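You operate a simulated robot arm through the tools that you are given. There is no shell and no other tool. Be economical: measure what you need, move in short steps, check, and stop when the job is done.

Carry out the task below with a simulated robot arm. There is one attempt and no reset: what you move stays moved.

JOB
Open the dryer door, put the white cloth on the lower shelf of the dryer at d29, then shut the door. Put the block that says "Form 65" from the top of the forming bench on the upper shelf of the stores rack. Take the shim stack on the upper shelf of the stores rack and put it away on the shelf of the stack bench. Take the grey cloth and leave it on top of the green cover. Put the lot tag from the upper shelf of the stores rack on the bottom shelf of the stores rack. Pull the lower drawer open. Do these in any order.
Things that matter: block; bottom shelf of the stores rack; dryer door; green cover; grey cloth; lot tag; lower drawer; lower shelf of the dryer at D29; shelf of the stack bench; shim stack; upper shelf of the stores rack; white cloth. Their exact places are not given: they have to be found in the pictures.

It is judged by the outcome, as a careful person would: the job done as asked, and still so three seconds after it is handed in. It fails if anything else is knocked over, pushed out of place, dropped, spilled or broken. A push-on lid holds only when it is set on centred and level and pressed home; a screw cap is set on level and turned clockwise until tight. Flat cloth is picked up by pressing the open fingertips on it (5 to 10 N) and closing them slowly along it; thin cloth reads only 2 to 8 mm in the jaws.

ROBOT AND FRAMES
A 7-joint arm with a two-finger gripper on a trunk, on a base that drives. Base frame: it is fixed to the floor where the robot stands at the start and does not move with it; the origin is under the middle of the robot, x ahead of it, y to its left, z up. Units: mm, degrees, N and s.
With the tool pointing down near the work surface it reaches from about 260 to 720 mm from the robot's upright axis, wherever it stands. Its first joint turns from -166.0 to 166.0 degrees. Places, roughly: block [500, 4000, 750]; bottom shelf of the stores rack [-1400, 2900, 200]; dryer door [500, -100, 900]; green cover (25x25x4 cm) [-5400, 3500, 800]; grey cloth (15x6x3 cm) [-1500, 2600, 600]; lot tag [-1500, 2250, 1000]; lower drawer [-1800, 5400, 500]; lower shelf of the dryer at D29 (14x15 cm) [640, 20, 640]; shelf of the stack bench [800, 7100, 200]; shim stack [-1250, 3250, 1000]; upper shelf of the stores rack [-1400, 2900, 1000]; white cloth (15x6x3 cm) [-1400, 2500, 600]. Payload 2.94 kg.
The tool frame sits at the grasp point between the pads (the TCP): z along the fingers, y along the line on which they close. The tips reach 30 mm beyond it. Largest opening 138 mm; the body of the gripper starts 109 mm behind the TCP.
Orientation is told as [roll, pitch, yaw] about the base's x, y, z axes, in that order, counted from this pose: with the fingers straight down and closing along the base's y, the tool's x points along the base's -x, its y along +y and its z along -z.

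CONTROLS
- The arm moves only by the tool move_arm. Its argument "increments" is a list of rows, each a list of 7 numbers: the shift along the base's x, y, z in mm, then the turn, a rotation vector about the base's x, y, z in degrees, then the opening, from 0 (shut) to 1 (fully open). In form: [[x, y, z, ax, ay, az, claw], ...]. A call has 1 to 12 rows; each row is the pose to reach, as a shift and turn from the pose commanded when the call began. Each row takes 0.2 s and may step no farther than 50 mm and 8.6 degrees from the row before; otherwise, or with a gripper value out of range, the whole call is refused. A pose out of reach is approached as far as the arm can. The call stops where the force on the tool passes 40 N (or 10 N more than at its start, if that is more) or the arm is blocked; 0.2 s more then pass. The fingers move at their own pace and stop on an object; they squeeze with about 39 N. The grip force told is the motor's: it shows also when the fingers shut on nothing. Time passes only in rows, and 0.2 s behind the last, so rows that repeat a pose let the fingers close. It gives the time, the measured TCP pose, the force on the tool (base axes), the opening and the grip force at its end, in the units of the frame above (readings bear some noise), with the torque about the TCP (base axes, N m) and any sound that the robot's microphone picked up, and new pictures: "views" is both (left out), scene, wrist or none.
- Cameras (640 x 400 px; columns grow to the right, rows downward): "scene" is now at [3.1, 97.3, 1473]; the picture's right is [-0.38, -0.92, 0.00], its down [-0.62, 0.26, -0.74] and it looks along [0.69, -0.28, -0.67] (base axes); focal length 263 px, centre (320, 200). "wrist" rides on the gripper at [71, 19, -146] in the tool frame; the picture's right is [-0.26, 0.96, 0.00], its down [-0.85, -0.23, -0.48] and it looks along [-0.46, -0.12, 0.88] (tool axes); focal length 280 px, centre (320, 200).
- slide_trunk(by): slides the trunk up (or, below 0, down) by that many mm; the arm and the scene camera ride with it, the base frame stays. It gives what a move gives, with no picture.
- steer(legs): drives the robot by 1 to 6 legs, each [ahead, left, turn to the left] in mm, mm and degrees, along the robot's own axes; the way and the turn of a leg run together, so that a leg with both is an arc; at most 1500 mm and 180 degrees a leg. The arm and the cameras ride along, it lands a little off, and it stops where it bumps. It gives what a move gives, and a new picture of the scene camera.
- turn_head(pan, tilt): turns the head with the scene camera to pan (to the left, within 86 degrees either way) and tilt (down, from -29 to 69), counted from straight ahead of the robot. It gives what a move gives, and a new picture of the scene camera.
- measure_at(camera, pixels): for up to 12 pixels [column, row] of the newest picture of that camera ("zoom" is the newest enlarged one), the place [x, y, z] in the base frame of the surface seen there, good to about 2 mm, but the place of the scene camera against the robot may be out by one fixed shift of up to 12 mm in any direction. The clock stands still meanwhile.
- zoom(camera, box): a new picture of the part [left, top, right, bottom] of that camera's present view, enlarged. The clock stands still meanwhile.
- sign_off(): hands the job in; it is judged then, once.

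Work in short steps. Measure before you move; look again where a grasp or a placing could have gone wrong, and mend it. You have 131 turns and 260 pictures in all, those below and enlarged ones among them. Open the gripper and draw the arm clear of the work before you hand the job in, unless the task says otherwise; then end with one line.

The tools are called after "Call:" as name(argument=value, ...) on one line, values as JSON. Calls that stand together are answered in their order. move_arm: Moves the arm, as the interface text tells. Its arguments: {"type":"object","properties":{"increments":{"type":"array","items":{"type":"array","items":{"type":"number"}}},"views":{"type":"string","enum":["both","scene","wrist","none"]}},"required":["increments"]} The other tools are called the same way: slide_trunk (by) slides the trunk up or down; steer (legs) drives the base; turn_head (pan, tilt) turns the head that bears the scene camera; measure_at (camera, pixels) gives the place of the surface under pixels of a picture; zoom (camera, box) takes an enlarged picture of a part of a camera's view; sign_off () hands the job in.

At the start:

```text
time_s: 0.0
position: [406.1, -148.7, 1255.1]
tcp_rot: [0.0, 0.0, 0.0]
force: [0.3, 0.8, -0.7]
wrist_torque: [0.0, 0.03, 0.04]
width: 137.9
finger_force: 0.0
trunk travel left (down, up): [-325.0, 129.0]
robot x, y, heading: [6.6, -0.9, -0.1]
head pan, tilt: [-22.4, 42.1]
```

scene: 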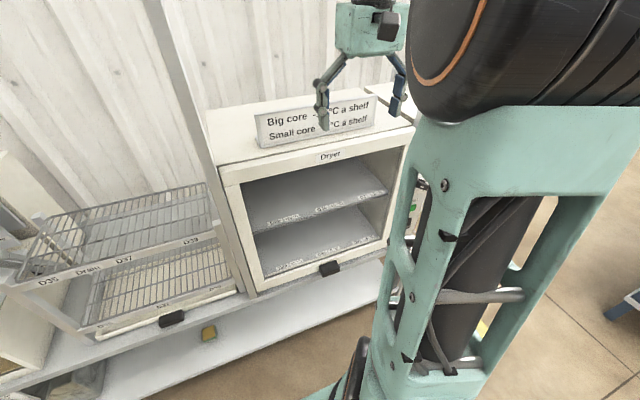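
wrist: 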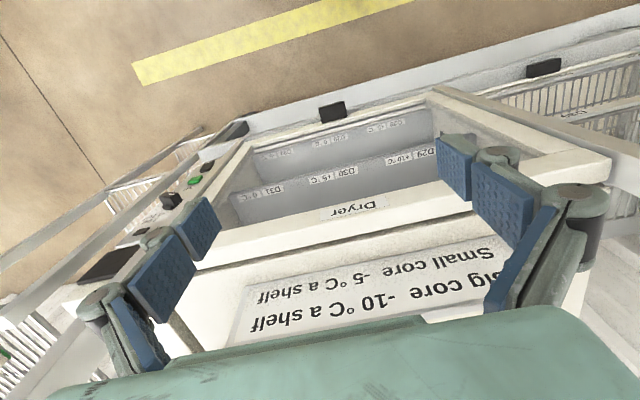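

The scene shows the dryer at about (310,200), with what may be a glass door. I'll enlarge it and measure some points.

Call:
zoom(camera="scene", box=[190, 80, 430, 310])

Call:
measure_at(camera="scene", pixels=[[330, 268], [245, 270], [230, 180], [400, 140], [380, 240], [310, 200], [320, 240], [415, 185], [440, 185], [340, 155], [172, 318], [280, 268]])

Call:
zoom(camera="wrist", box=[100, 60, 500, 310])

```text
1.74 times, centred on (310, 195) of scene
```

zoom: 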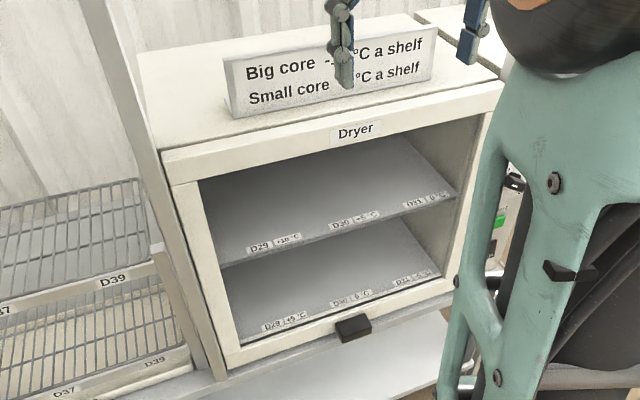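

```text
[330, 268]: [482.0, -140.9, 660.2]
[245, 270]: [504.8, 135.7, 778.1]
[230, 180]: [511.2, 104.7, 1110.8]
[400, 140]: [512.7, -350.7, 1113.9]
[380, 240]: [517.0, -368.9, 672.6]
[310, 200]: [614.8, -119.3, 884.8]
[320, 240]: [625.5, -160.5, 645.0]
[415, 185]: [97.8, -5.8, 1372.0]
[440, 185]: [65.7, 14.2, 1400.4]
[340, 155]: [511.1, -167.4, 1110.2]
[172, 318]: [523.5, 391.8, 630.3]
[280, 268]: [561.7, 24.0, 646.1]
```

```text
1.60 times, centred on (300, 185) of wrist
```

zoom: 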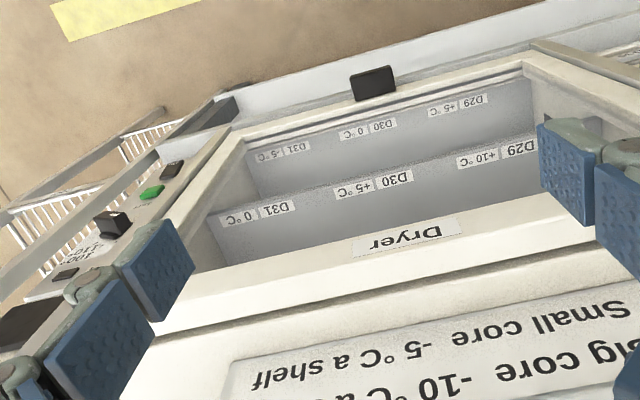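

The black handle sits at the bottom centre of the dryer front (482,-141,660). I'll back off to see how the door is built.

Call:
steer(legs=[[-500, 0, 0]])

Call:
turn_head(pan=10, tilt=30)

```text
time_s: 2.9
position: [-91.9, -147.5, 1255.5]
tcp_rot: [0.0, 0.0, 0.2]
force: [-0.9, 0.0, 0.3]
wrist_torque: [-0.01, -0.01, -0.01]
width: 138.0
finger_force: 0.0
trunk travel left (down, up): [-325.0, 129.0]
robot x, y, heading: [-499.4, -3.2, -0.2]
head pan, tilt: [-22.4, 42.1]
```

scene: 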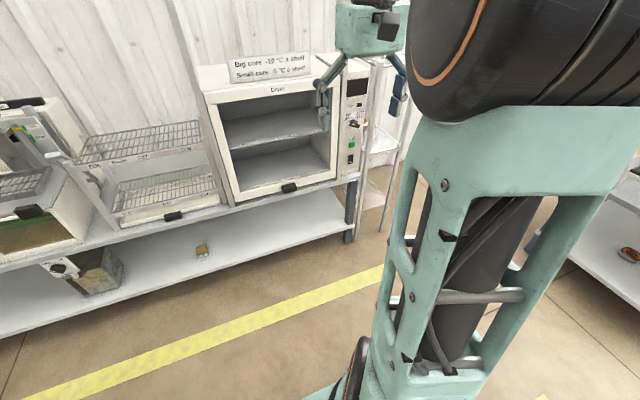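

```text
time_s: 3.9
position: [-89.9, -147.7, 1256.6]
tcp_rot: [0.1, -0.1, 0.2]
force: [-0.4, 0.5, -1.0]
wrist_torque: [0.01, 0.0, -0.03]
width: 138.2
finger_force: 0.0
trunk travel left (down, up): [-325.0, 129.0]
robot x, y, heading: [-497.4, -1.3, 0.1]
head pan, tilt: [10.0, 30.0]
```

scene: 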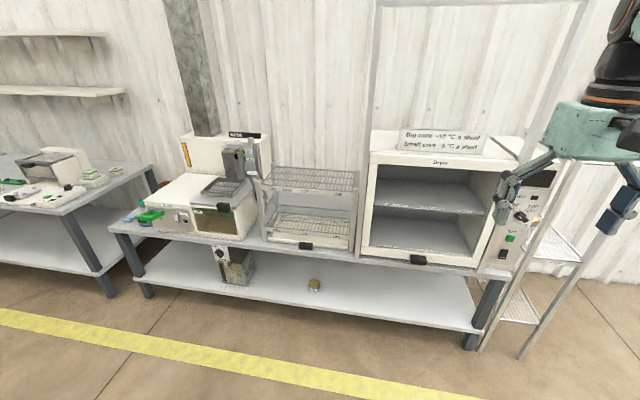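

A tall rail frame runs up from the dryer front (370,0)-(585,5), so this may be a sash that lifts. I'll enlarge to check.

Call:
zoom(camera="scene", box=[340, 0, 620, 290])

Call:
measure_at(camera="scene", pixels=[[373, 60], [570, 40], [417, 259], [377, 6], [580, 4], [305, 246], [368, 200], [373, 120], [490, 240], [440, 265], [520, 262], [362, 240]])

```text
1.38 times, centred on (480, 145) of scene
```

zoom: 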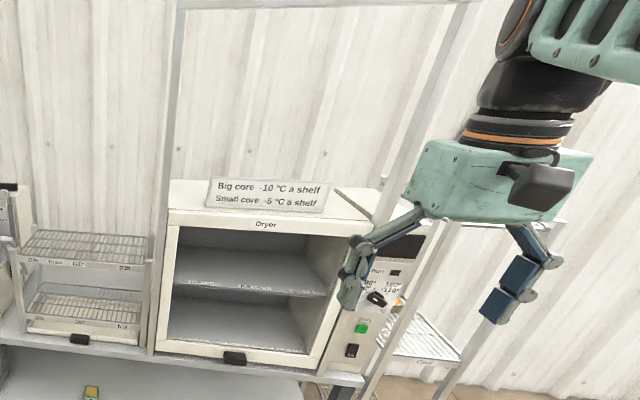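

```text
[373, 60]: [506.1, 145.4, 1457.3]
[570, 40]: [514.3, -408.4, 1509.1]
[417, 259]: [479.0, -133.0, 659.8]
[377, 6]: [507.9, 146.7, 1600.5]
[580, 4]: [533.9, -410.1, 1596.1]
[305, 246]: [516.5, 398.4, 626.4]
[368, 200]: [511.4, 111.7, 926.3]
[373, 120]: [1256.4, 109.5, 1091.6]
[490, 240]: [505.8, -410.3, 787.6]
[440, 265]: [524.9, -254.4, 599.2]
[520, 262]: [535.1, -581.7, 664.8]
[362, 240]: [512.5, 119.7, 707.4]
```

It's a vertically sliding glass sash: the rails reach z≈1600 and the handle is at the bottom. I'll lower the trunk and turn the tool to point forward.

Call:
slide_trunk(by=-320)

Call:
move_arm(increments=[[14, 0, -20, 0, -8.2, 0, 1], [28, 0, -40, 0, -16.4, 0, 1], [42, 0, -60, 0, -24.6, 0, 1], [56, 0, -80, 0, -32.8, 0, 1], [70, 0, -100, 0, -41, 0, 1], [84, 0, -120, 0, -49.2, 0, 1], [98, 0, -140, 0, -57.4, 0, 1], [112, 0, -160, 0, -65.6, 0, 1], [126, 0, -180, 0, -73.8, 0, 1], [140, 0, -200, 0, -82, 0, 1], [150, 0, -210, 0, -90, 0, 1]])

```text
time_s: 7.1
position: [-90.9, -146.8, 936.3]
tcp_rot: [0.0, 0.0, 0.1]
force: [-0.3, -0.1, -1.1]
wrist_torque: [0.0, 0.0, 0.01]
width: 137.9
finger_force: 0.1
trunk travel left (down, up): [-5.0, 449.0]
robot x, y, heading: [-495.9, 1.0, 0.4]
head pan, tilt: [10.0, 30.0]
```

```text
time_s: 9.5
position: [57.1, -147.3, 726.2]
tcp_rot: [-101.4, -89.7, 101.2]
force: [-0.2, 0.0, 0.3]
wrist_torque: [0.0, 0.06, -0.04]
width: 138.1
finger_force: 0.1
trunk travel left (down, up): [-5.0, 449.0]
robot x, y, heading: [-501.1, -2.6, 0.2]
head pan, tilt: [10.0, 30.0]
```

scene: 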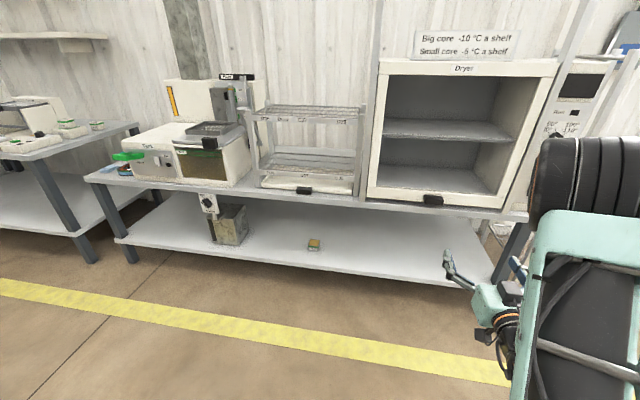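
wrist: 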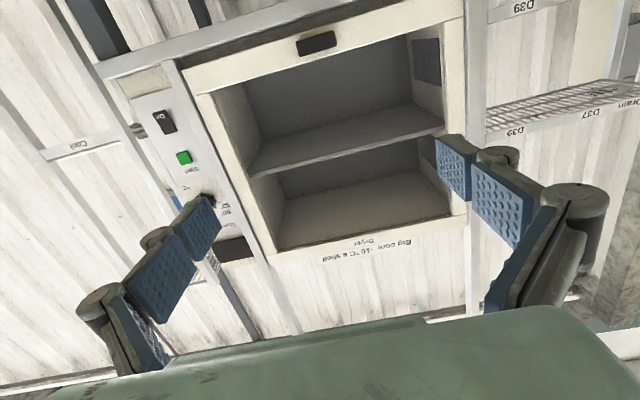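

The tool is level now. I'll measure the handle at wrist (316,42) and its edges.

Call:
measure_at(camera="wrist", pixels=[[316, 42], [300, 46], [333, 40], [316, 50], [317, 34], [240, 75], [400, 25], [420, 120], [180, 30]])

Call:
zoom(camera="wrist", box=[260, 0, 380, 75])

```text
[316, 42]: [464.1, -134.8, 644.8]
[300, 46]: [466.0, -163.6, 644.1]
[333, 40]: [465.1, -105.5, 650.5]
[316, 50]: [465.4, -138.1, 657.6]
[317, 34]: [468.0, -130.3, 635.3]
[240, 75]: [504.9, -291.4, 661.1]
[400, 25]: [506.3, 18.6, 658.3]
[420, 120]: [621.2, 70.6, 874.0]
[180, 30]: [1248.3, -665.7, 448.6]
```

```text
5.33 times, centred on (320, 38) of wrist
```

zoom: 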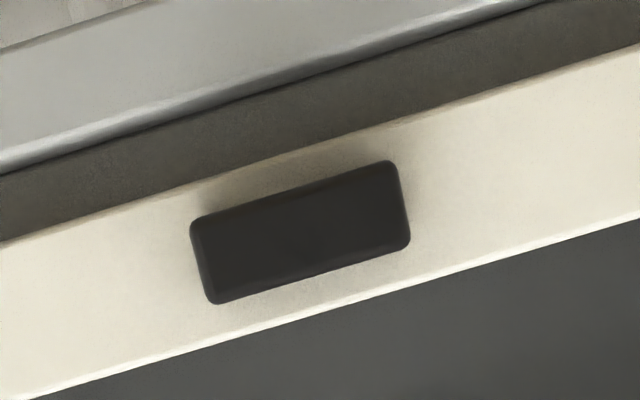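

The handle spans y −166…−103, z 632…660 and x 465…505. I'll drive forward 330, lower to z=646 and centre on y=−134.

Call:
steer(legs=[[330, 0, 0]])

Call:
move_arm(increments=[[0, 6, -40, 0, 0, 0, 1], [0, 12, -80, 0, 0, 0, 1]])

```text
time_s: 11.7
position: [385.7, -146.1, 726.9]
tcp_rot: [-90.7, -89.8, 90.6]
force: [-0.1, 0.7, -0.3]
wrist_torque: [0.01, -0.01, 0.02]
width: 138.1
finger_force: 0.1
trunk travel left (down, up): [-5.0, 449.0]
robot x, y, heading: [-168.5, -1.0, 0.3]
head pan, tilt: [10.0, 30.0]
```

scene: 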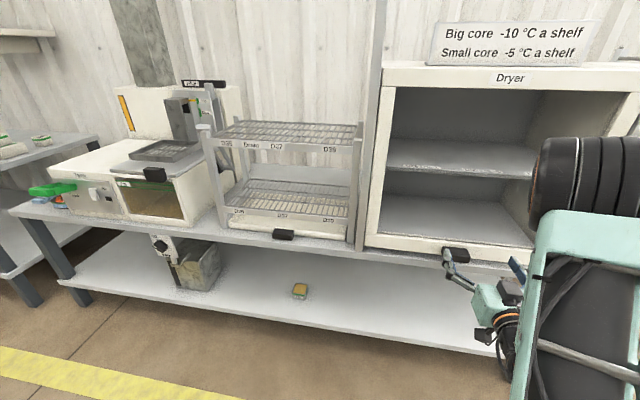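

```text
time_s: 12.3
position: [385.5, -134.5, 645.5]
tcp_rot: [-102.4, -89.8, 102.4]
force: [-0.9, -0.3, 0.7]
wrist_torque: [0.03, 0.03, -0.02]
width: 137.9
finger_force: 0.1
trunk travel left (down, up): [-5.0, 449.0]
robot x, y, heading: [-172.0, 0.9, 0.4]
head pan, tilt: [10.0, 30.0]
```

scene: 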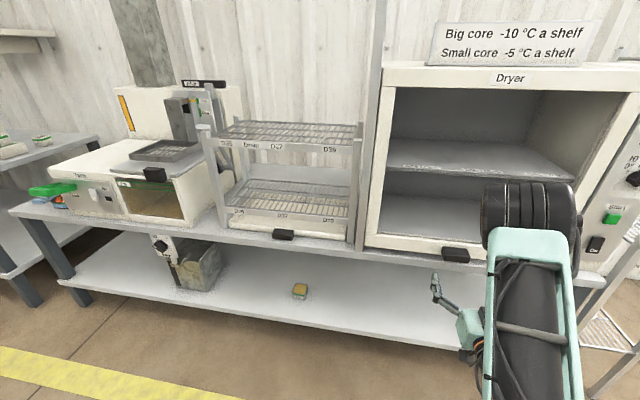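
wrist: 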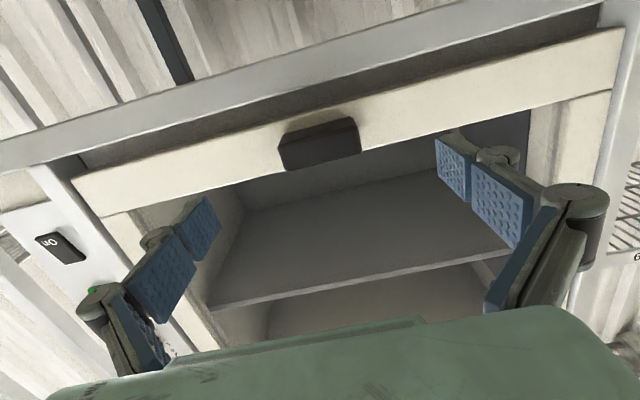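

The handle now appears at wrist (319,143). I'll measure it again up close before going in.

Call:
measure_at(camera="wrist", pixels=[[319, 143], [286, 152], [354, 140], [318, 160], [320, 124], [240, 170], [400, 120], [320, 60]])

```text
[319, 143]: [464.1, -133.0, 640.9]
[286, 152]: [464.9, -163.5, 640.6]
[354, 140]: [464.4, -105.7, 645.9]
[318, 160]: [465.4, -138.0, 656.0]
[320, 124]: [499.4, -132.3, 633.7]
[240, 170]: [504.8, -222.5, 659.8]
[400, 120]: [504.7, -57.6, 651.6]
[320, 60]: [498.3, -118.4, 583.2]
```

Consistent with the earlier reading. I'll move 78 mm forward to x≈463 and close on the handle.

Call:
move_arm(increments=[[40, 0, 0, 0, 0, 0, 1], [78, 0, 0, 0, 0, 0, 1], [78, 0, 0, 0, 0, 0, 0.5], [78, 0, 0, 0, 0, 0, 0.3], [78, 0, 0, 0, 0, 0, 0.3], [78, 0, 0, 0, 0, 0, 0.3], [78, 0, 0, 0, 0, 0, 0.3]])

```text
time_s: 13.9
position: [463.1, -135.1, 645.2]
tcp_rot: [-87.7, -89.8, 87.6]
force: [2.8, -0.6, -0.5]
wrist_torque: [0.25, 0.12, -0.22]
width: 69.5
finger_force: 45.2
trunk travel left (down, up): [-5.0, 449.0]
robot x, y, heading: [-168.0, 0.7, 0.4]
head pan, tilt: [10.0, 30.0]
```

scene: 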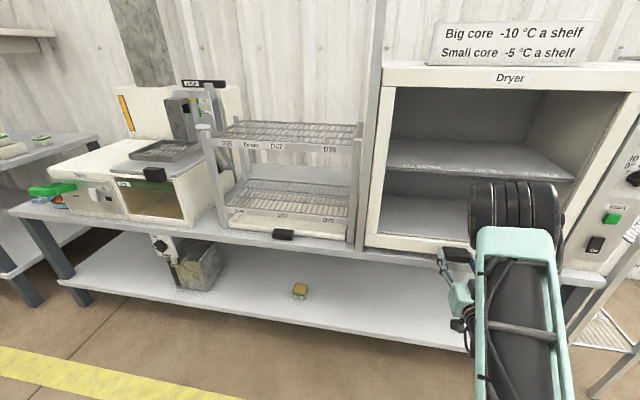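
wrist: 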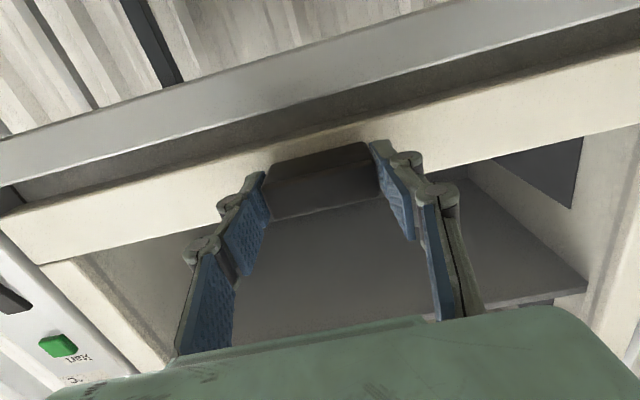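

Gripped (width 69.5). I'll lift 60 mm to test.

Call:
move_arm(increments=[[0, 0, 10, 0, 0, 0, 0.3], [0, 0, 25, 0, 0, 0, 0.3], [0, 0, 40, 0, 0, 0, 0.3], [0, 0, 60, 0, 0, 0, 0.3]], views="wrist")

```text
time_s: 14.9
position: [464.1, -133.4, 706.2]
tcp_rot: [-94.0, -89.8, 94.0]
force: [4.7, -4.6, -1.8]
wrist_torque: [0.18, 0.66, -0.25]
width: 69.4
finger_force: 45.3
trunk travel left (down, up): [-5.0, 449.0]
robot x, y, heading: [-172.0, -1.6, 0.3]
head pan, tilt: [10.0, 30.0]
```

wrist: 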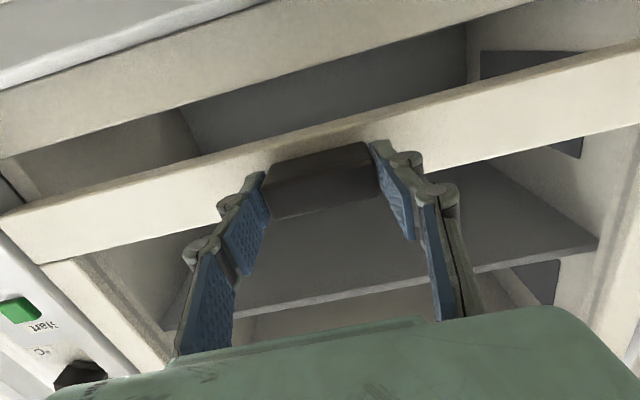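

The sash rises easily. I'll lift it the rest of the way with the trunk.

Call:
slide_trunk(by=390)

Call:
move_arm(increments=[[0, 0, 0, 0, 0, 0, 0.3]])

```text
time_s: 18.6
position: [463.5, -135.5, 1086.5]
tcp_rot: [-0.6, -88.8, 0.7]
force: [-8.0, -3.9, -37.5]
wrist_torque: [0.15, 0.61, 0.42]
width: 69.5
finger_force: 45.0
trunk travel left (down, up): [-395.0, 59.0]
robot x, y, heading: [-171.9, -1.2, 0.3]
head pan, tilt: [10.0, 30.0]
```

```text
time_s: 19.0
position: [464.7, -134.1, 1086.3]
tcp_rot: [-1.4, -88.7, 1.3]
force: [-8.2, -1.7, -37.7]
wrist_torque: [0.21, 0.86, 0.52]
width: 69.4
finger_force: 44.7
trunk travel left (down, up): [-395.0, 59.0]
robot x, y, heading: [-169.7, -2.2, 0.5]
head pan, tilt: [10.0, 30.0]
```

scene: 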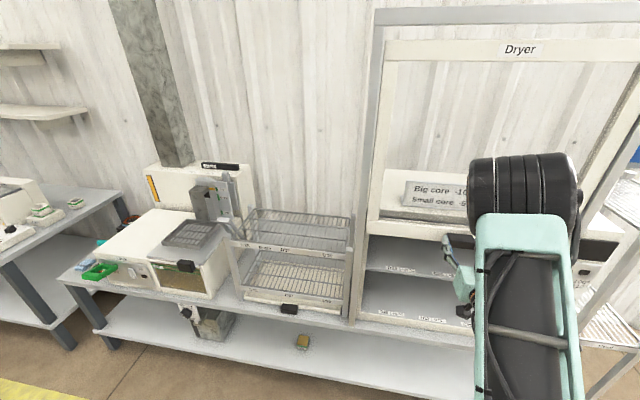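
wrist: 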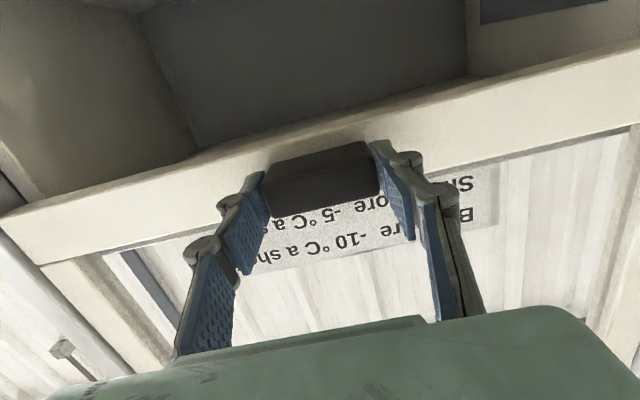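

The sash is at its top stop (force −37 N). I'll ease down a few mm, release and see whether it stays.

Call:
move_arm(increments=[[0, 0, -7, 0, 0, 0, 0.3], [0, 0, -7, 0, 0, 0, 0.3], [0, 0, -7, 0, 0, 0, 0.7], [0, 0, -7, 0, 0, 0, 0.9], [0, 0, -7, 0, 0, 0, 0.9], [0, 0, -7, 0, 0, 0, 0.9], [0, 0, -7, 0, 0, 0, 0.9], [0, 0, -7, 0, 0, 0, 0.9]], views="wrist")

```text
time_s: 20.8
position: [463.8, -134.6, 1088.7]
tcp_rot: [-89.9, -89.7, 90.0]
force: [0.4, 0.5, -0.5]
wrist_torque: [-0.01, -0.01, 0.03]
width: 123.9
finger_force: 0.1
trunk travel left (down, up): [-395.0, 59.0]
robot x, y, heading: [-172.1, 0.3, 0.2]
head pan, tilt: [10.0, 30.0]
```

wrist: 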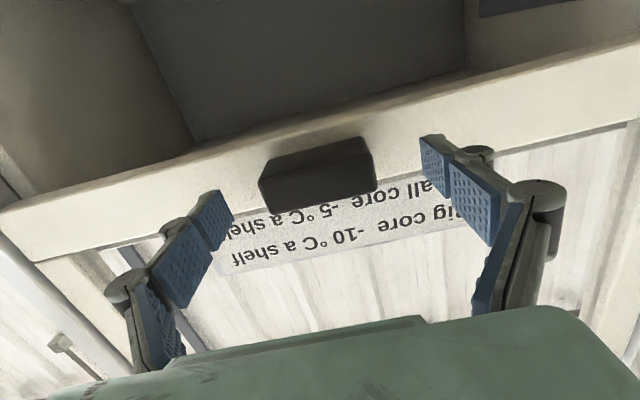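

The sash holds open. I'll back away and look towards the stores rack to the left and behind.

Call:
move_arm(increments=[[-40, 0, 0, 0, 0, 0, 0.9], [-80, 0, 0, 0, 0, 0, 0.9]], views="none")

Call:
steer(legs=[[-500, 0, 0], [0, 0, 90]])

Call:
turn_head(pan=30, tilt=15)

```text
time_s: 21.4
position: [383.4, -133.2, 1089.6]
tcp_rot: [-96.8, -89.8, 96.9]
force: [-0.3, 0.9, -0.1]
wrist_torque: [0.0, 0.01, 0.02]
width: 123.9
finger_force: 0.0
trunk travel left (down, up): [-395.0, 59.0]
robot x, y, heading: [-168.0, -2.6, 0.2]
head pan, tilt: [10.0, 30.0]
```

```text
time_s: 28.2
position: [-542.5, 553.9, 1089.3]
tcp_rot: [-90.2, -89.7, -179.2]
force: [0.6, 0.8, -0.4]
wrist_torque: [0.03, 0.01, -0.01]
width: 124.3
finger_force: 0.2
trunk travel left (down, up): [-395.0, 59.0]
robot x, y, heading: [-670.2, 2.1, 91.0]
head pan, tilt: [10.0, 30.0]
```

scene: 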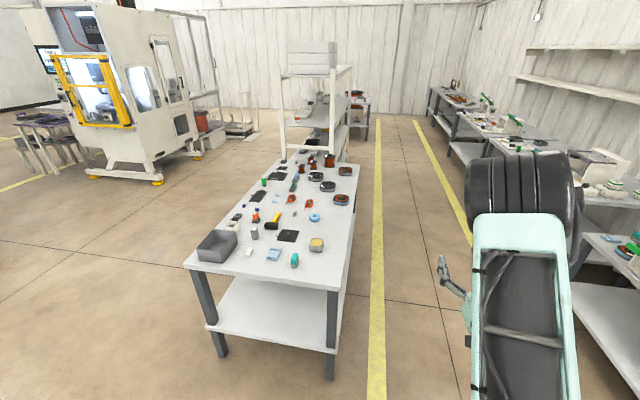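

```text
time_s: 29.0
position: [-542.8, 554.3, 1089.2]
tcp_rot: [-90.3, -89.9, -179.0]
force: [0.0, -0.2, 0.0]
wrist_torque: [0.01, 0.03, -0.03]
width: 124.2
finger_force: 0.1
trunk travel left (down, up): [-395.0, 59.0]
robot x, y, heading: [-668.3, -2.1, 90.8]
head pan, tilt: [30.0, 15.0]
```

scene: 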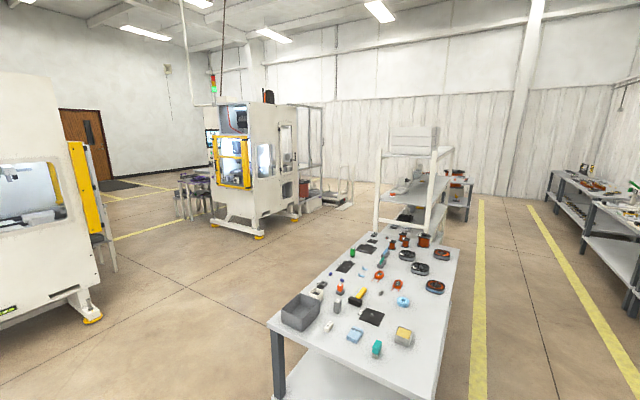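

The stores rack stands behind the long bench, with an aisle on its right (+x) side. I'll measure some points on it.

Call:
measure_at(camera="scene", pixels=[[435, 200], [449, 170], [376, 210], [380, 170], [415, 140], [440, 300], [458, 252], [480, 250], [425, 235], [600, 215], [480, 360], [540, 210]])

Call:
zoom(camera="scene", box=[340, 110, 520, 260])

```text
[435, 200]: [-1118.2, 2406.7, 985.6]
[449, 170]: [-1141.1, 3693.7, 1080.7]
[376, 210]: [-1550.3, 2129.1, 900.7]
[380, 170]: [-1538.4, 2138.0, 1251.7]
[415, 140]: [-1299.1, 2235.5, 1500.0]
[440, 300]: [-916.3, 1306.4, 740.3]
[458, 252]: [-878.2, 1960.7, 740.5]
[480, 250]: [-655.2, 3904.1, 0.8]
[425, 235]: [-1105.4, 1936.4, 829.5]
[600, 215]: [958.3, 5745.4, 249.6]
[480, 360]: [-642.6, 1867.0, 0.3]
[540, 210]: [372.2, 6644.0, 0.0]
```

```text
2.67 times, centred on (430, 185) of scene
```

zoom: 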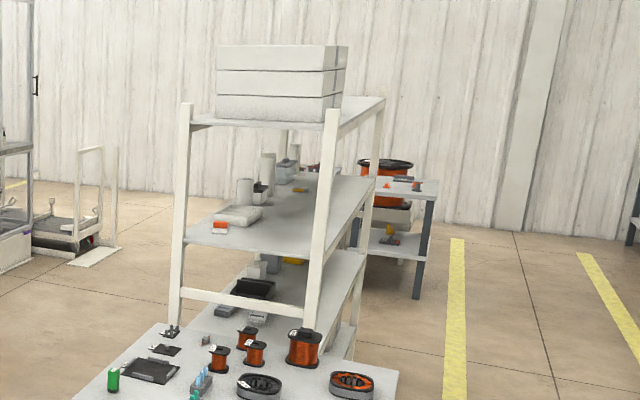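

Rack: x −1550…−1120, y 2130…~3450, shelves at about z 200/600/1000. I'll drive up the aisle at x≈−400 and face the rack (−x).

Call:
steer(legs=[[1400, -270, 0], [1150, 0, 0], [0, 0, 89]])

Call:
turn_head(pan=0, tilt=25)

```text
time_s: 45.4
position: [-975.3, 2695.3, 1088.5]
tcp_rot: [-89.8, -89.7, -91.4]
force: [-0.4, -0.1, 0.7]
wrist_torque: [-0.02, -0.01, 0.01]
width: 124.2
finger_force: 0.0
trunk travel left (down, up): [-395.0, 59.0]
robot x, y, heading: [-424.1, 2546.0, 179.0]
head pan, tilt: [30.0, 15.0]
```

scene: 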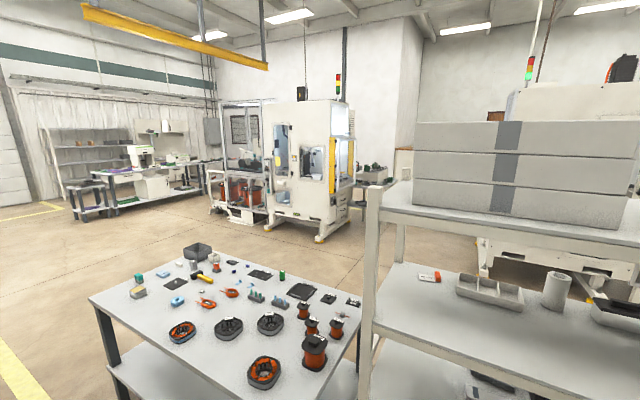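

```text
time_s: 46.3
position: [-977.1, 2696.1, 1089.3]
tcp_rot: [-89.7, -89.8, -91.6]
force: [0.2, 0.0, -0.6]
wrist_torque: [0.0, -0.01, 0.04]
width: 124.0
finger_force: 0.1
trunk travel left (down, up): [-395.0, 59.0]
robot x, y, heading: [-420.9, 2551.8, 178.9]
head pan, tilt: [0.0, 25.0]
```

scene: 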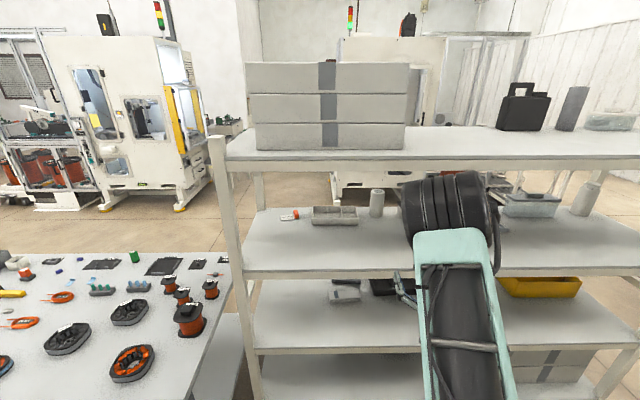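

I'll lower the trunk, then look at the shelves from there and with the head panned right.

Call:
slide_trunk(by=-250)

Call:
turn_head(pan=8, tilt=25)

Call:
turn_head(pan=-35, tilt=25)

```text
time_s: 48.9
position: [-976.3, 2694.8, 840.1]
tcp_rot: [-90.2, -89.8, -91.1]
force: [0.6, -0.7, -0.3]
wrist_torque: [0.0, 0.0, 0.01]
width: 124.2
finger_force: 0.0
trunk travel left (down, up): [-145.0, 309.0]
robot x, y, heading: [-423.8, 2548.0, 179.1]
head pan, tilt: [0.0, 25.0]
```

```text
time_s: 49.6
position: [-975.9, 2696.2, 840.7]
tcp_rot: [-89.3, -89.8, -92.0]
force: [0.0, 0.2, 0.3]
wrist_torque: [0.02, 0.0, -0.02]
width: 124.0
finger_force: 0.1
trunk travel left (down, up): [-145.0, 309.0]
robot x, y, heading: [-420.7, 2546.7, 178.8]
head pan, tilt: [8.0, 25.0]
```

scene: 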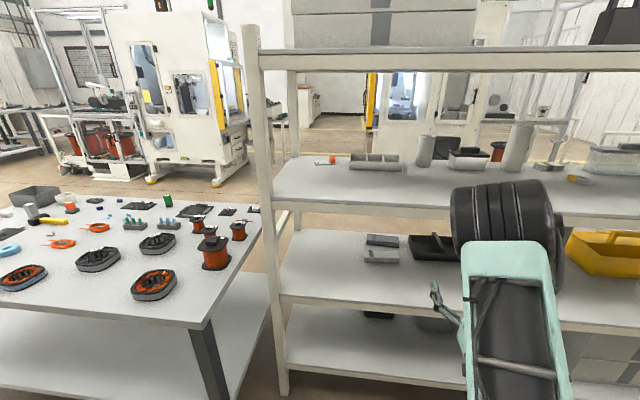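

```text
time_s: 50.7
position: [-975.4, 2693.8, 839.3]
tcp_rot: [-89.8, -89.8, -91.5]
force: [0.4, -0.2, 0.0]
wrist_torque: [0.0, 0.02, 0.0]
width: 124.3
finger_force: 0.1
trunk travel left (down, up): [-145.0, 309.0]
robot x, y, heading: [-425.2, 2551.1, 178.8]
head pan, tilt: [-35.0, 25.0]
```

scene: 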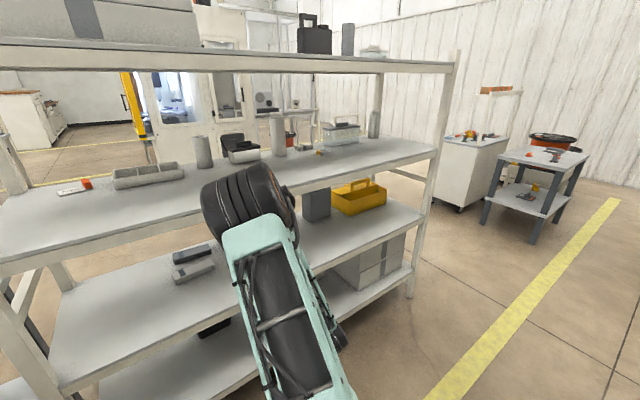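

Two folded items show at (190,255) and (193,270). I'll enlarge this region and the upper shelf.

Call:
zoom(camera="scene", box=[130, 220, 260, 310])

Call:
measure_at(camera="scene", pixels=[[190, 255], [193, 270], [320, 151], [74, 187], [150, 177], [300, 150], [110, 290], [120, 205], [312, 204], [280, 180]])

Call:
zoom(camera="scene", box=[190, 100, 400, 220])

Call:
zoom(camera="scene", box=[30, 130, 210, 220])

```text
4.44 times, centred on (195, 265) of scene
```

zoom: 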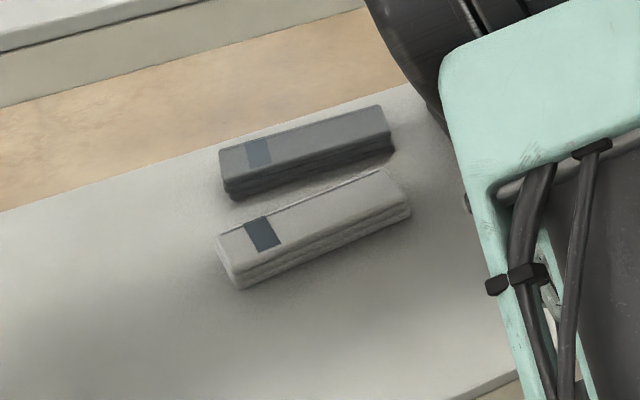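

```text
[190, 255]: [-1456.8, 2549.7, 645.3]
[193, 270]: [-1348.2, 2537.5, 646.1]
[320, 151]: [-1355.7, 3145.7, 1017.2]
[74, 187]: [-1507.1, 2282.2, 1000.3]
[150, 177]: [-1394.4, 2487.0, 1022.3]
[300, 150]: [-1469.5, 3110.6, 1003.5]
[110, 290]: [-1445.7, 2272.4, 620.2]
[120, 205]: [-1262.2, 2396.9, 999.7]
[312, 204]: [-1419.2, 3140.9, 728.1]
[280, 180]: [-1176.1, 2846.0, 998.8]
```

```text
3.05 times, centred on (295, 160) of scene
```

zoom: 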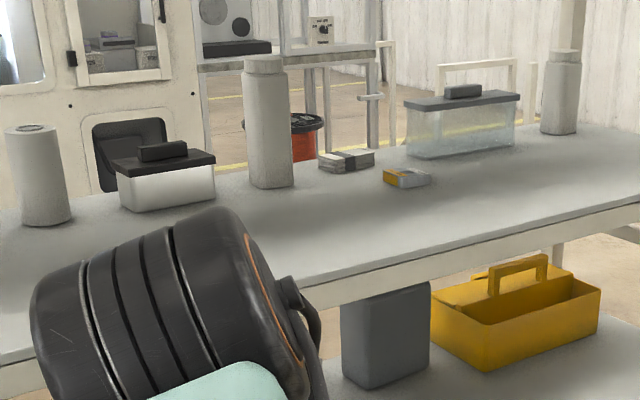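

```text
3.56 times, centred on (120, 175) of scene
```

zoom: 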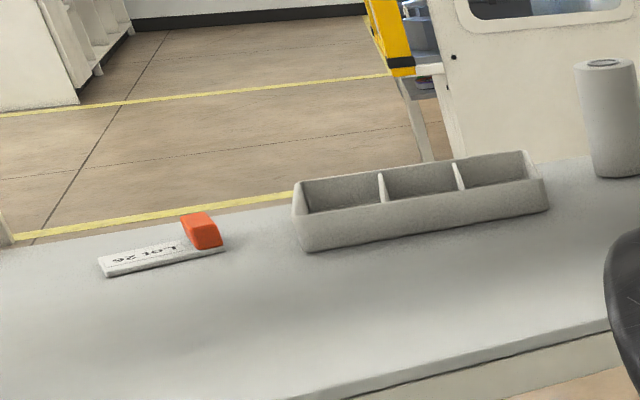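

The white cloth is at (−1348,2537) with its top at 646, the grey cloth at (−1457,2550), and the lot tag near (−1500,2280). The shelf gap is about 340 mm, so I'll approach tilted from the front with the fingers closing across the 6 cm width. First I roll the tool 90°.

Call:
move_arm(increments=[[0, 0, 0, 8.2, 0, 0, 0.9], [0, 0, 0, 16.4, 0, 0, 0.9], [0, 0, 0, 24.6, 0, 0, 0.9], [0, 0, 0, 32.8, 0, 0, 0.9], [0, 0, 0, 41, 0, 0, 0.9], [0, 0, 0, 49.2, 0, 0, 0.9], [0, 0, 0, 57.4, 0, 0, 0.9], [0, 0, 0, 65.6, 0, 0, 0.9], [0, 0, 0, 73.8, 0, 0, 0.9], [0, 0, 0, 82, 0, 0, 0.9], [0, 0, 0, 90, 0, 0, 0.9]])

```text
time_s: 53.1
position: [-973.8, 2671.1, 979.3]
tcp_rot: [-86.2, -0.8, -90.9]
force: [0.3, 0.4, 0.1]
wrist_torque: [0.01, 0.0, 0.03]
width: 124.1
finger_force: 0.0
out of reach, approached as far as the arm can: row 3, 4, 5, 6, 7, 8, 9, 10, 11
trunk travel left (down, up): [-145.0, 309.0]
robot x, y, heading: [-424.6, 2549.6, 178.9]
head pan, tilt: [-35.0, 25.0]
```

scene: 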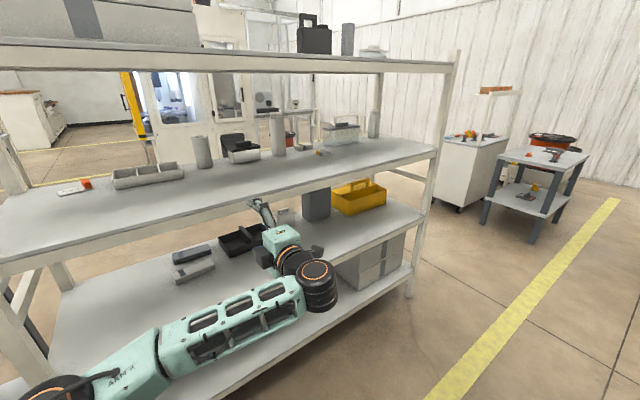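
wrist: 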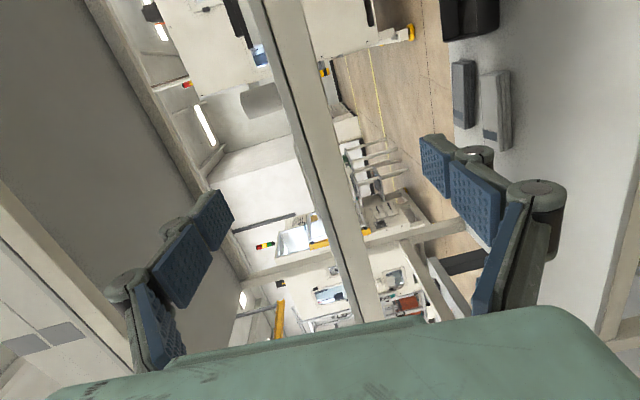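

The arm couldn't hold the height with this roll (z=979). I'll pitch the tool down in place and see where it can reach.

Call:
move_arm(increments=[[10, 0, 0, 0, -8, 0, 0.9], [20, 0, 0, 0, -16, 0, 0.9], [30, 0, 0, 0, -24, 0, 0.9], [40, 0, 0, 0, -32, 0, 0.9], [40, 0, 0, 0, -40, 0, 0.9], [40, 0, 0, 0, -48, 0, 0.9]])

```text
time_s: 54.5
position: [-931.6, 2668.9, 976.5]
tcp_rot: [-37.9, 0.1, -91.3]
force: [1.5, 0.7, 0.1]
wrist_torque: [-0.01, -0.01, 0.03]
width: 124.1
finger_force: 0.1
trunk travel left (down, up): [-145.0, 309.0]
robot x, y, heading: [-422.2, 2552.2, 179.2]
head pan, tilt: [-35.0, 25.0]
```

scene: 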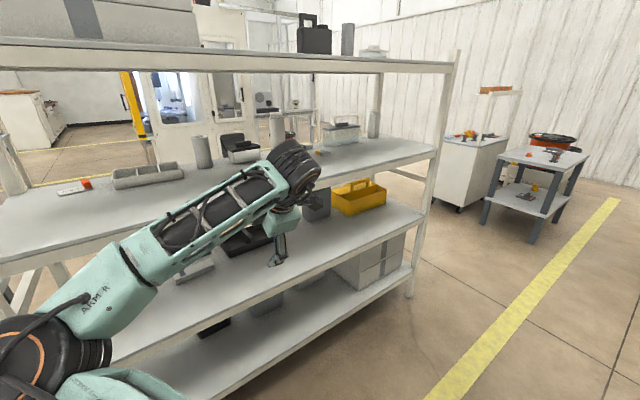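
wrist: 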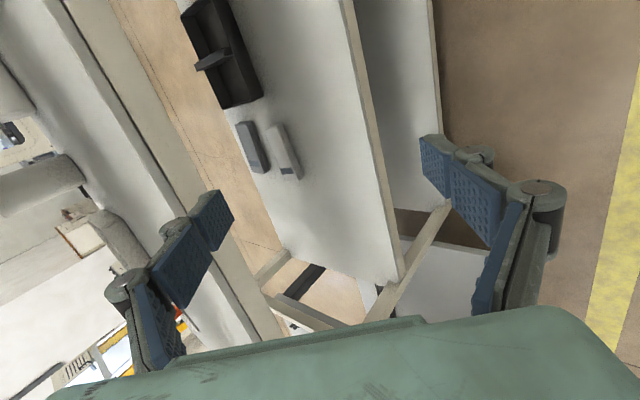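

The tool now tilts about 52° down. Before entering the rack I'll measure how tall the hand and wrist are, and where the shelf edges are.

Call:
measure_at(camera="scene", pixels=[[292, 145], [310, 175], [285, 213], [276, 262], [250, 170], [130, 260], [290, 185], [200, 210], [300, 240], [340, 168], [398, 160], [390, 215]])

Call:
zoom(camera="scene", box=[130, 120, 380, 290])

```text
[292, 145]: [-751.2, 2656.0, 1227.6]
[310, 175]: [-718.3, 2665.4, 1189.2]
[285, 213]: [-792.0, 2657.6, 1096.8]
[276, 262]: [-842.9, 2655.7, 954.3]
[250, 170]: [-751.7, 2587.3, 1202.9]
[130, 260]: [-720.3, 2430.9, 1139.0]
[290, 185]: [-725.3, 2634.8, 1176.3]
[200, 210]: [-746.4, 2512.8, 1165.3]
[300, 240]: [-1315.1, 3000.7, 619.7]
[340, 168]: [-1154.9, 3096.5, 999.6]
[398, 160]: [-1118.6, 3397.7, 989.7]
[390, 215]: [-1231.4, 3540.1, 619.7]
```

```text
2.35 times, centred on (255, 205) of scene
```

zoom: 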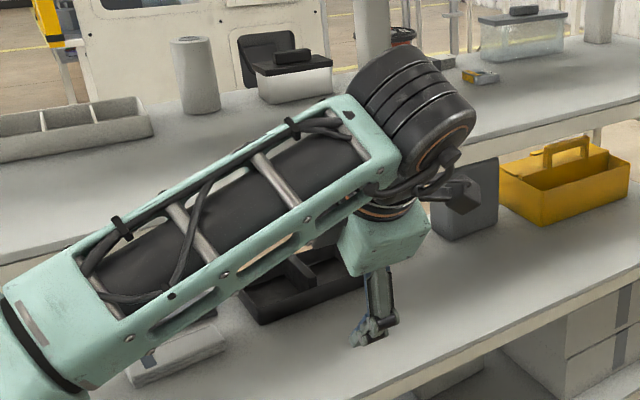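

The wrist axis sits about 285 mm behind the TCP. A better grasp is the tool closing along x across the cloth's 6 cm width, tilted 45° towards +y so it fits between the shelves. I'll lower the trunk and bring the tool to straight down, closing along x.

Call:
slide_trunk(by=-145)

Call:
move_arm(increments=[[0, -20, 0, 0, -8, 0, 0.8], [0, -40, 0, 0, -16, 0, 0.8], [0, -60, 0, 0, -24, 0, 0.8], [0, -80, 0, 0, -32, 0, 0.8], [0, -100, 0, 0, -38, 0, 0.8]], views="none")

Call:
move_arm(increments=[[0, 0, 0, 8, 0, 0, 0.8], [0, 0, -20, 16, 0, 0, 0.8], [0, 0, -40, 24, 0, 0, 0.8], [0, 0, -60, 32, 0, 0, 0.8], [0, 0, -80, 40, 0, 0, 0.8], [0, 0, -110, 45, 0, 0, 0.8]])

```text
time_s: 56.2
position: [-930.5, 2669.2, 832.9]
tcp_rot: [-38.2, 0.1, -91.4]
force: [-0.2, 0.0, 0.7]
wrist_torque: [-0.01, 0.01, 0.01]
width: 124.2
finger_force: 0.2
trunk travel left (down, up): [0.0, 454.0]
robot x, y, heading: [-426.2, 2549.5, 179.1]
head pan, tilt: [-35.0, 25.0]
```

```text
time_s: 57.4
position: [-931.7, 2568.5, 833.2]
tcp_rot: [-0.1, 1.0, -90.9]
force: [0.4, -0.8, -0.1]
wrist_torque: [0.02, 0.05, 0.01]
width: 110.4
finger_force: 0.0
trunk travel left (down, up): [0.0, 454.0]
robot x, y, heading: [-421.8, 2548.4, 179.2]
head pan, tilt: [-35.0, 25.0]
```

```text
time_s: 58.8
position: [-931.5, 2568.3, 722.6]
tcp_rot: [-1.4, 46.0, -91.6]
force: [0.3, -0.4, -0.2]
wrist_torque: [-0.04, 0.0, 0.03]
width: 110.2
finger_force: 0.1
trunk travel left (down, up): [0.0, 454.0]
robot x, y, heading: [-421.7, 2544.6, 179.3]
head pan, tilt: [-35.0, 25.0]
```

scene: 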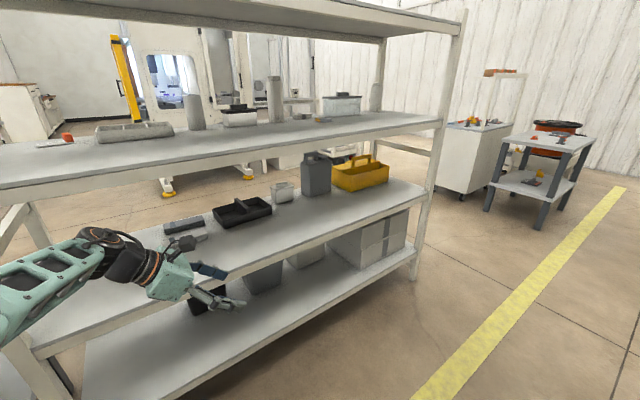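
wrist: 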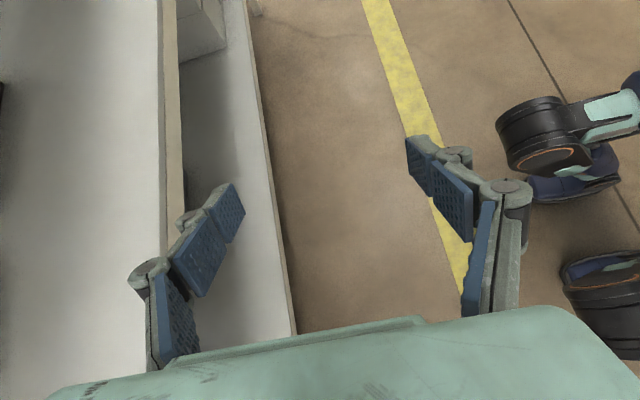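

That configuration looks good. I'll pan the head to see the whole forearm and measure its height against the shelf opening.

Call:
turn_head(pan=10, tilt=30)

```text
time_s: 59.9
position: [-931.9, 2569.0, 724.3]
tcp_rot: [-1.2, 45.9, -91.4]
force: [-0.1, -0.9, 0.4]
wrist_torque: [0.03, 0.0, 0.02]
width: 110.5
finger_force: 0.0
trunk travel left (down, up): [0.0, 454.0]
robot x, y, heading: [-419.3, 2547.3, 178.9]
head pan, tilt: [10.0, 30.0]
```

scene: 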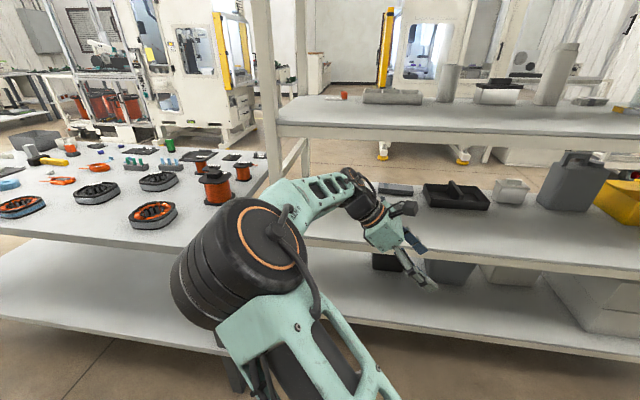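

Call:
measure_at(camera="scene", pixels=[[348, 172], [320, 185], [290, 200], [250, 215], [235, 200], [200, 260], [300, 320], [405, 207], [400, 140], [400, 130], [400, 186], [265, 120]])

```text
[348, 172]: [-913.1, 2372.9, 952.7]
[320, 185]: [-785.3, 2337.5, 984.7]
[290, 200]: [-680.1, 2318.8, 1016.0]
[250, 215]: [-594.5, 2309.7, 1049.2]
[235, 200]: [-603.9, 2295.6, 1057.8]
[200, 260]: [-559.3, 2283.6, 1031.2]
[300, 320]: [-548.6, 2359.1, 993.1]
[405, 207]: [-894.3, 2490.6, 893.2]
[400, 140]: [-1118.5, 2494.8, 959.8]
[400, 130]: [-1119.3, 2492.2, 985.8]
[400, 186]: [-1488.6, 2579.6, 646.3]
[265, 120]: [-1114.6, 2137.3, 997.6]
```

The elbow is at about z 1000 and the upper shelf lip's underside is at 960, so I need the forearm low at the lip. I'll back off 120, then try a longer reach, lower, with 12° more tilt, and look.

Call:
steer(legs=[[-120, 0, 0]])

Call:
move_arm(increments=[[-30, 0, -15, 4, 0, 0, 0.8], [-60, 0, -30, 8, 0, 0, 0.8], [-90, 0, -45, 12, 0, 0, 0.8], [-120, 0, -60, 12, 0, 0, 0.8], [-150, 0, -75, 12, 0, 0, 0.8]])

```text
time_s: 61.1
position: [-810.9, 2566.2, 722.2]
tcp_rot: [-1.3, 45.9, -91.6]
force: [0.0, 1.1, -0.6]
wrist_torque: [0.01, 0.0, 0.03]
width: 110.6
finger_force: 0.2
trunk travel left (down, up): [0.0, 454.0]
robot x, y, heading: [-303.1, 2546.2, 179.1]
head pan, tilt: [10.0, 30.0]
```

scene: 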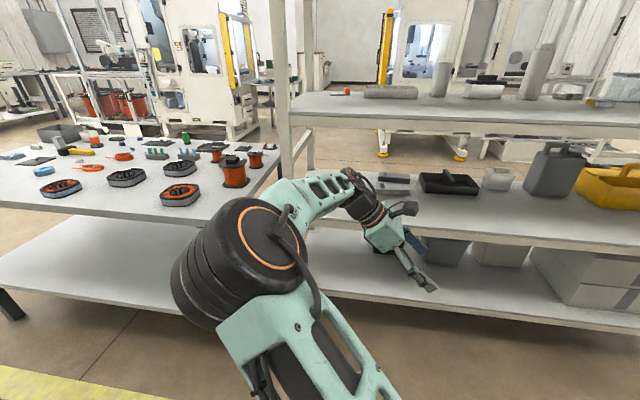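

```text
time_s: 62.4
position: [-961.2, 2567.1, 648.2]
tcp_rot: [-2.0, 57.9, -92.2]
force: [-0.5, -0.8, 0.0]
wrist_torque: [-0.05, 0.0, 0.0]
width: 110.5
finger_force: 0.1
trunk travel left (down, up): [0.0, 454.0]
robot x, y, heading: [-304.1, 2548.3, 178.9]
head pan, tilt: [10.0, 30.0]
```

scene: 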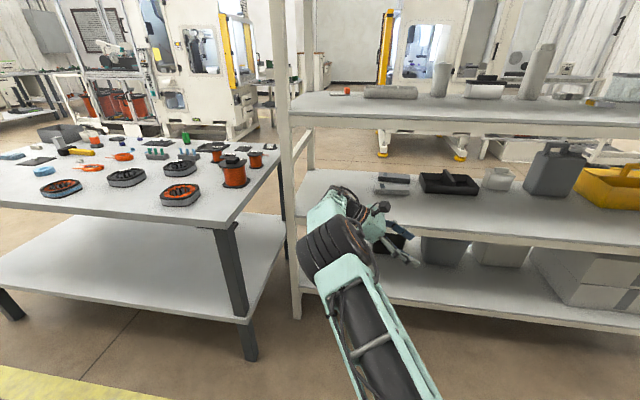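
wrist: 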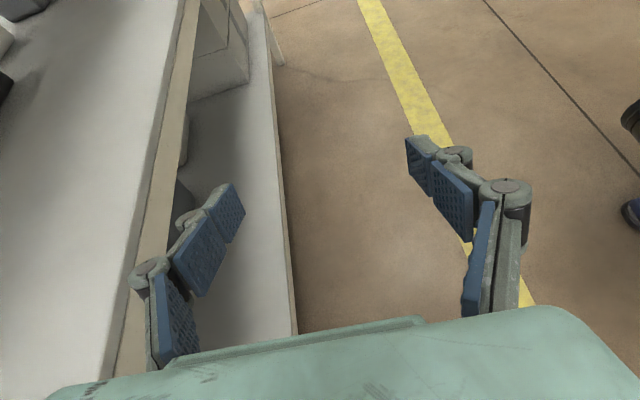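

Now the arm is more stretched. I'll measure forearm and elbow heights here.

Call:
measure_at(camera="scene", pixels=[[340, 190], [325, 210], [345, 225], [315, 235], [350, 260], [360, 290], [310, 255], [380, 205], [400, 330], [335, 200]])

Call:
zoom(camera="scene", box=[270, 150, 470, 300])

```text
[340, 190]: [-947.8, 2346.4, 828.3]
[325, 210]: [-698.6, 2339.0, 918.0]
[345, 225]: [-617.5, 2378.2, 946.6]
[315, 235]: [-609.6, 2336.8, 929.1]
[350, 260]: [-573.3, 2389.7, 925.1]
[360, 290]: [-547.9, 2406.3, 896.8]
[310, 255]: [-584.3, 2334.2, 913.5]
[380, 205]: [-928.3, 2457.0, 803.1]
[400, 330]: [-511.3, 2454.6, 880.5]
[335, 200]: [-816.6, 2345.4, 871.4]
```

```text
2.67 times, centred on (370, 225) of scene
```

zoom: 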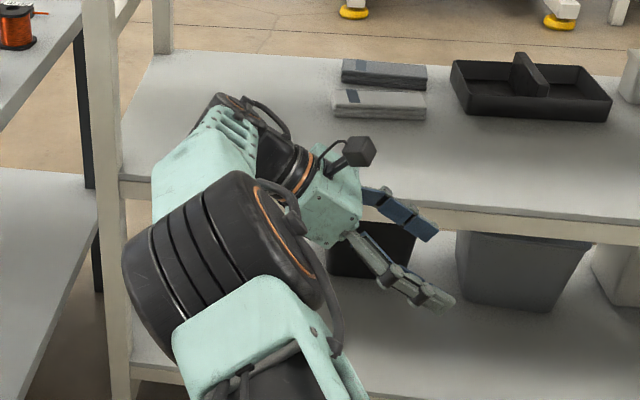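

All of the elbow (top 946) and forearm is below 960. I'll raise the TCP to clear the cloth top and pin down the cloth's extents.

Call:
measure_at(camera="zoom", pixels=[[336, 95], [424, 97], [335, 110], [424, 114], [380, 92], [380, 107], [345, 65], [424, 70], [385, 78], [456, 95]])

Call:
move_arm(increments=[[0, -15, 22, 0, 0, 0, 0.75], [0, -30, 46, 0, 0, 0, 0.75]], views="scene")

```text
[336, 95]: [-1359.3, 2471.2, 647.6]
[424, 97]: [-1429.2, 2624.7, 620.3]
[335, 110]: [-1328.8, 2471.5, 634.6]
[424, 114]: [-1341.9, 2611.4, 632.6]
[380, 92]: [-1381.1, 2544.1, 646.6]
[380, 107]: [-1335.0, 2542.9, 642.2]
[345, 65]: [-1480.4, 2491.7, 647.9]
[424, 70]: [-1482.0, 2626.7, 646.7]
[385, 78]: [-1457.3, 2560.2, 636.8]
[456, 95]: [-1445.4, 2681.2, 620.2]
```

```text
time_s: 63.0
position: [-960.9, 2535.7, 694.1]
tcp_rot: [-1.8, 57.9, -91.8]
force: [-0.9, 0.0, -0.4]
wrist_torque: [-0.02, 0.02, -0.02]
width: 103.8
finger_force: 0.0
trunk travel left (down, up): [0.0, 454.0]
robot x, y, heading: [-303.0, 2549.6, 178.9]
head pan, tilt: [10.0, 30.0]
```

scene: 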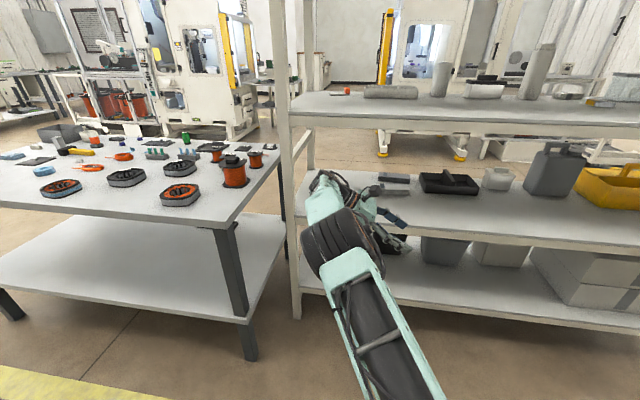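

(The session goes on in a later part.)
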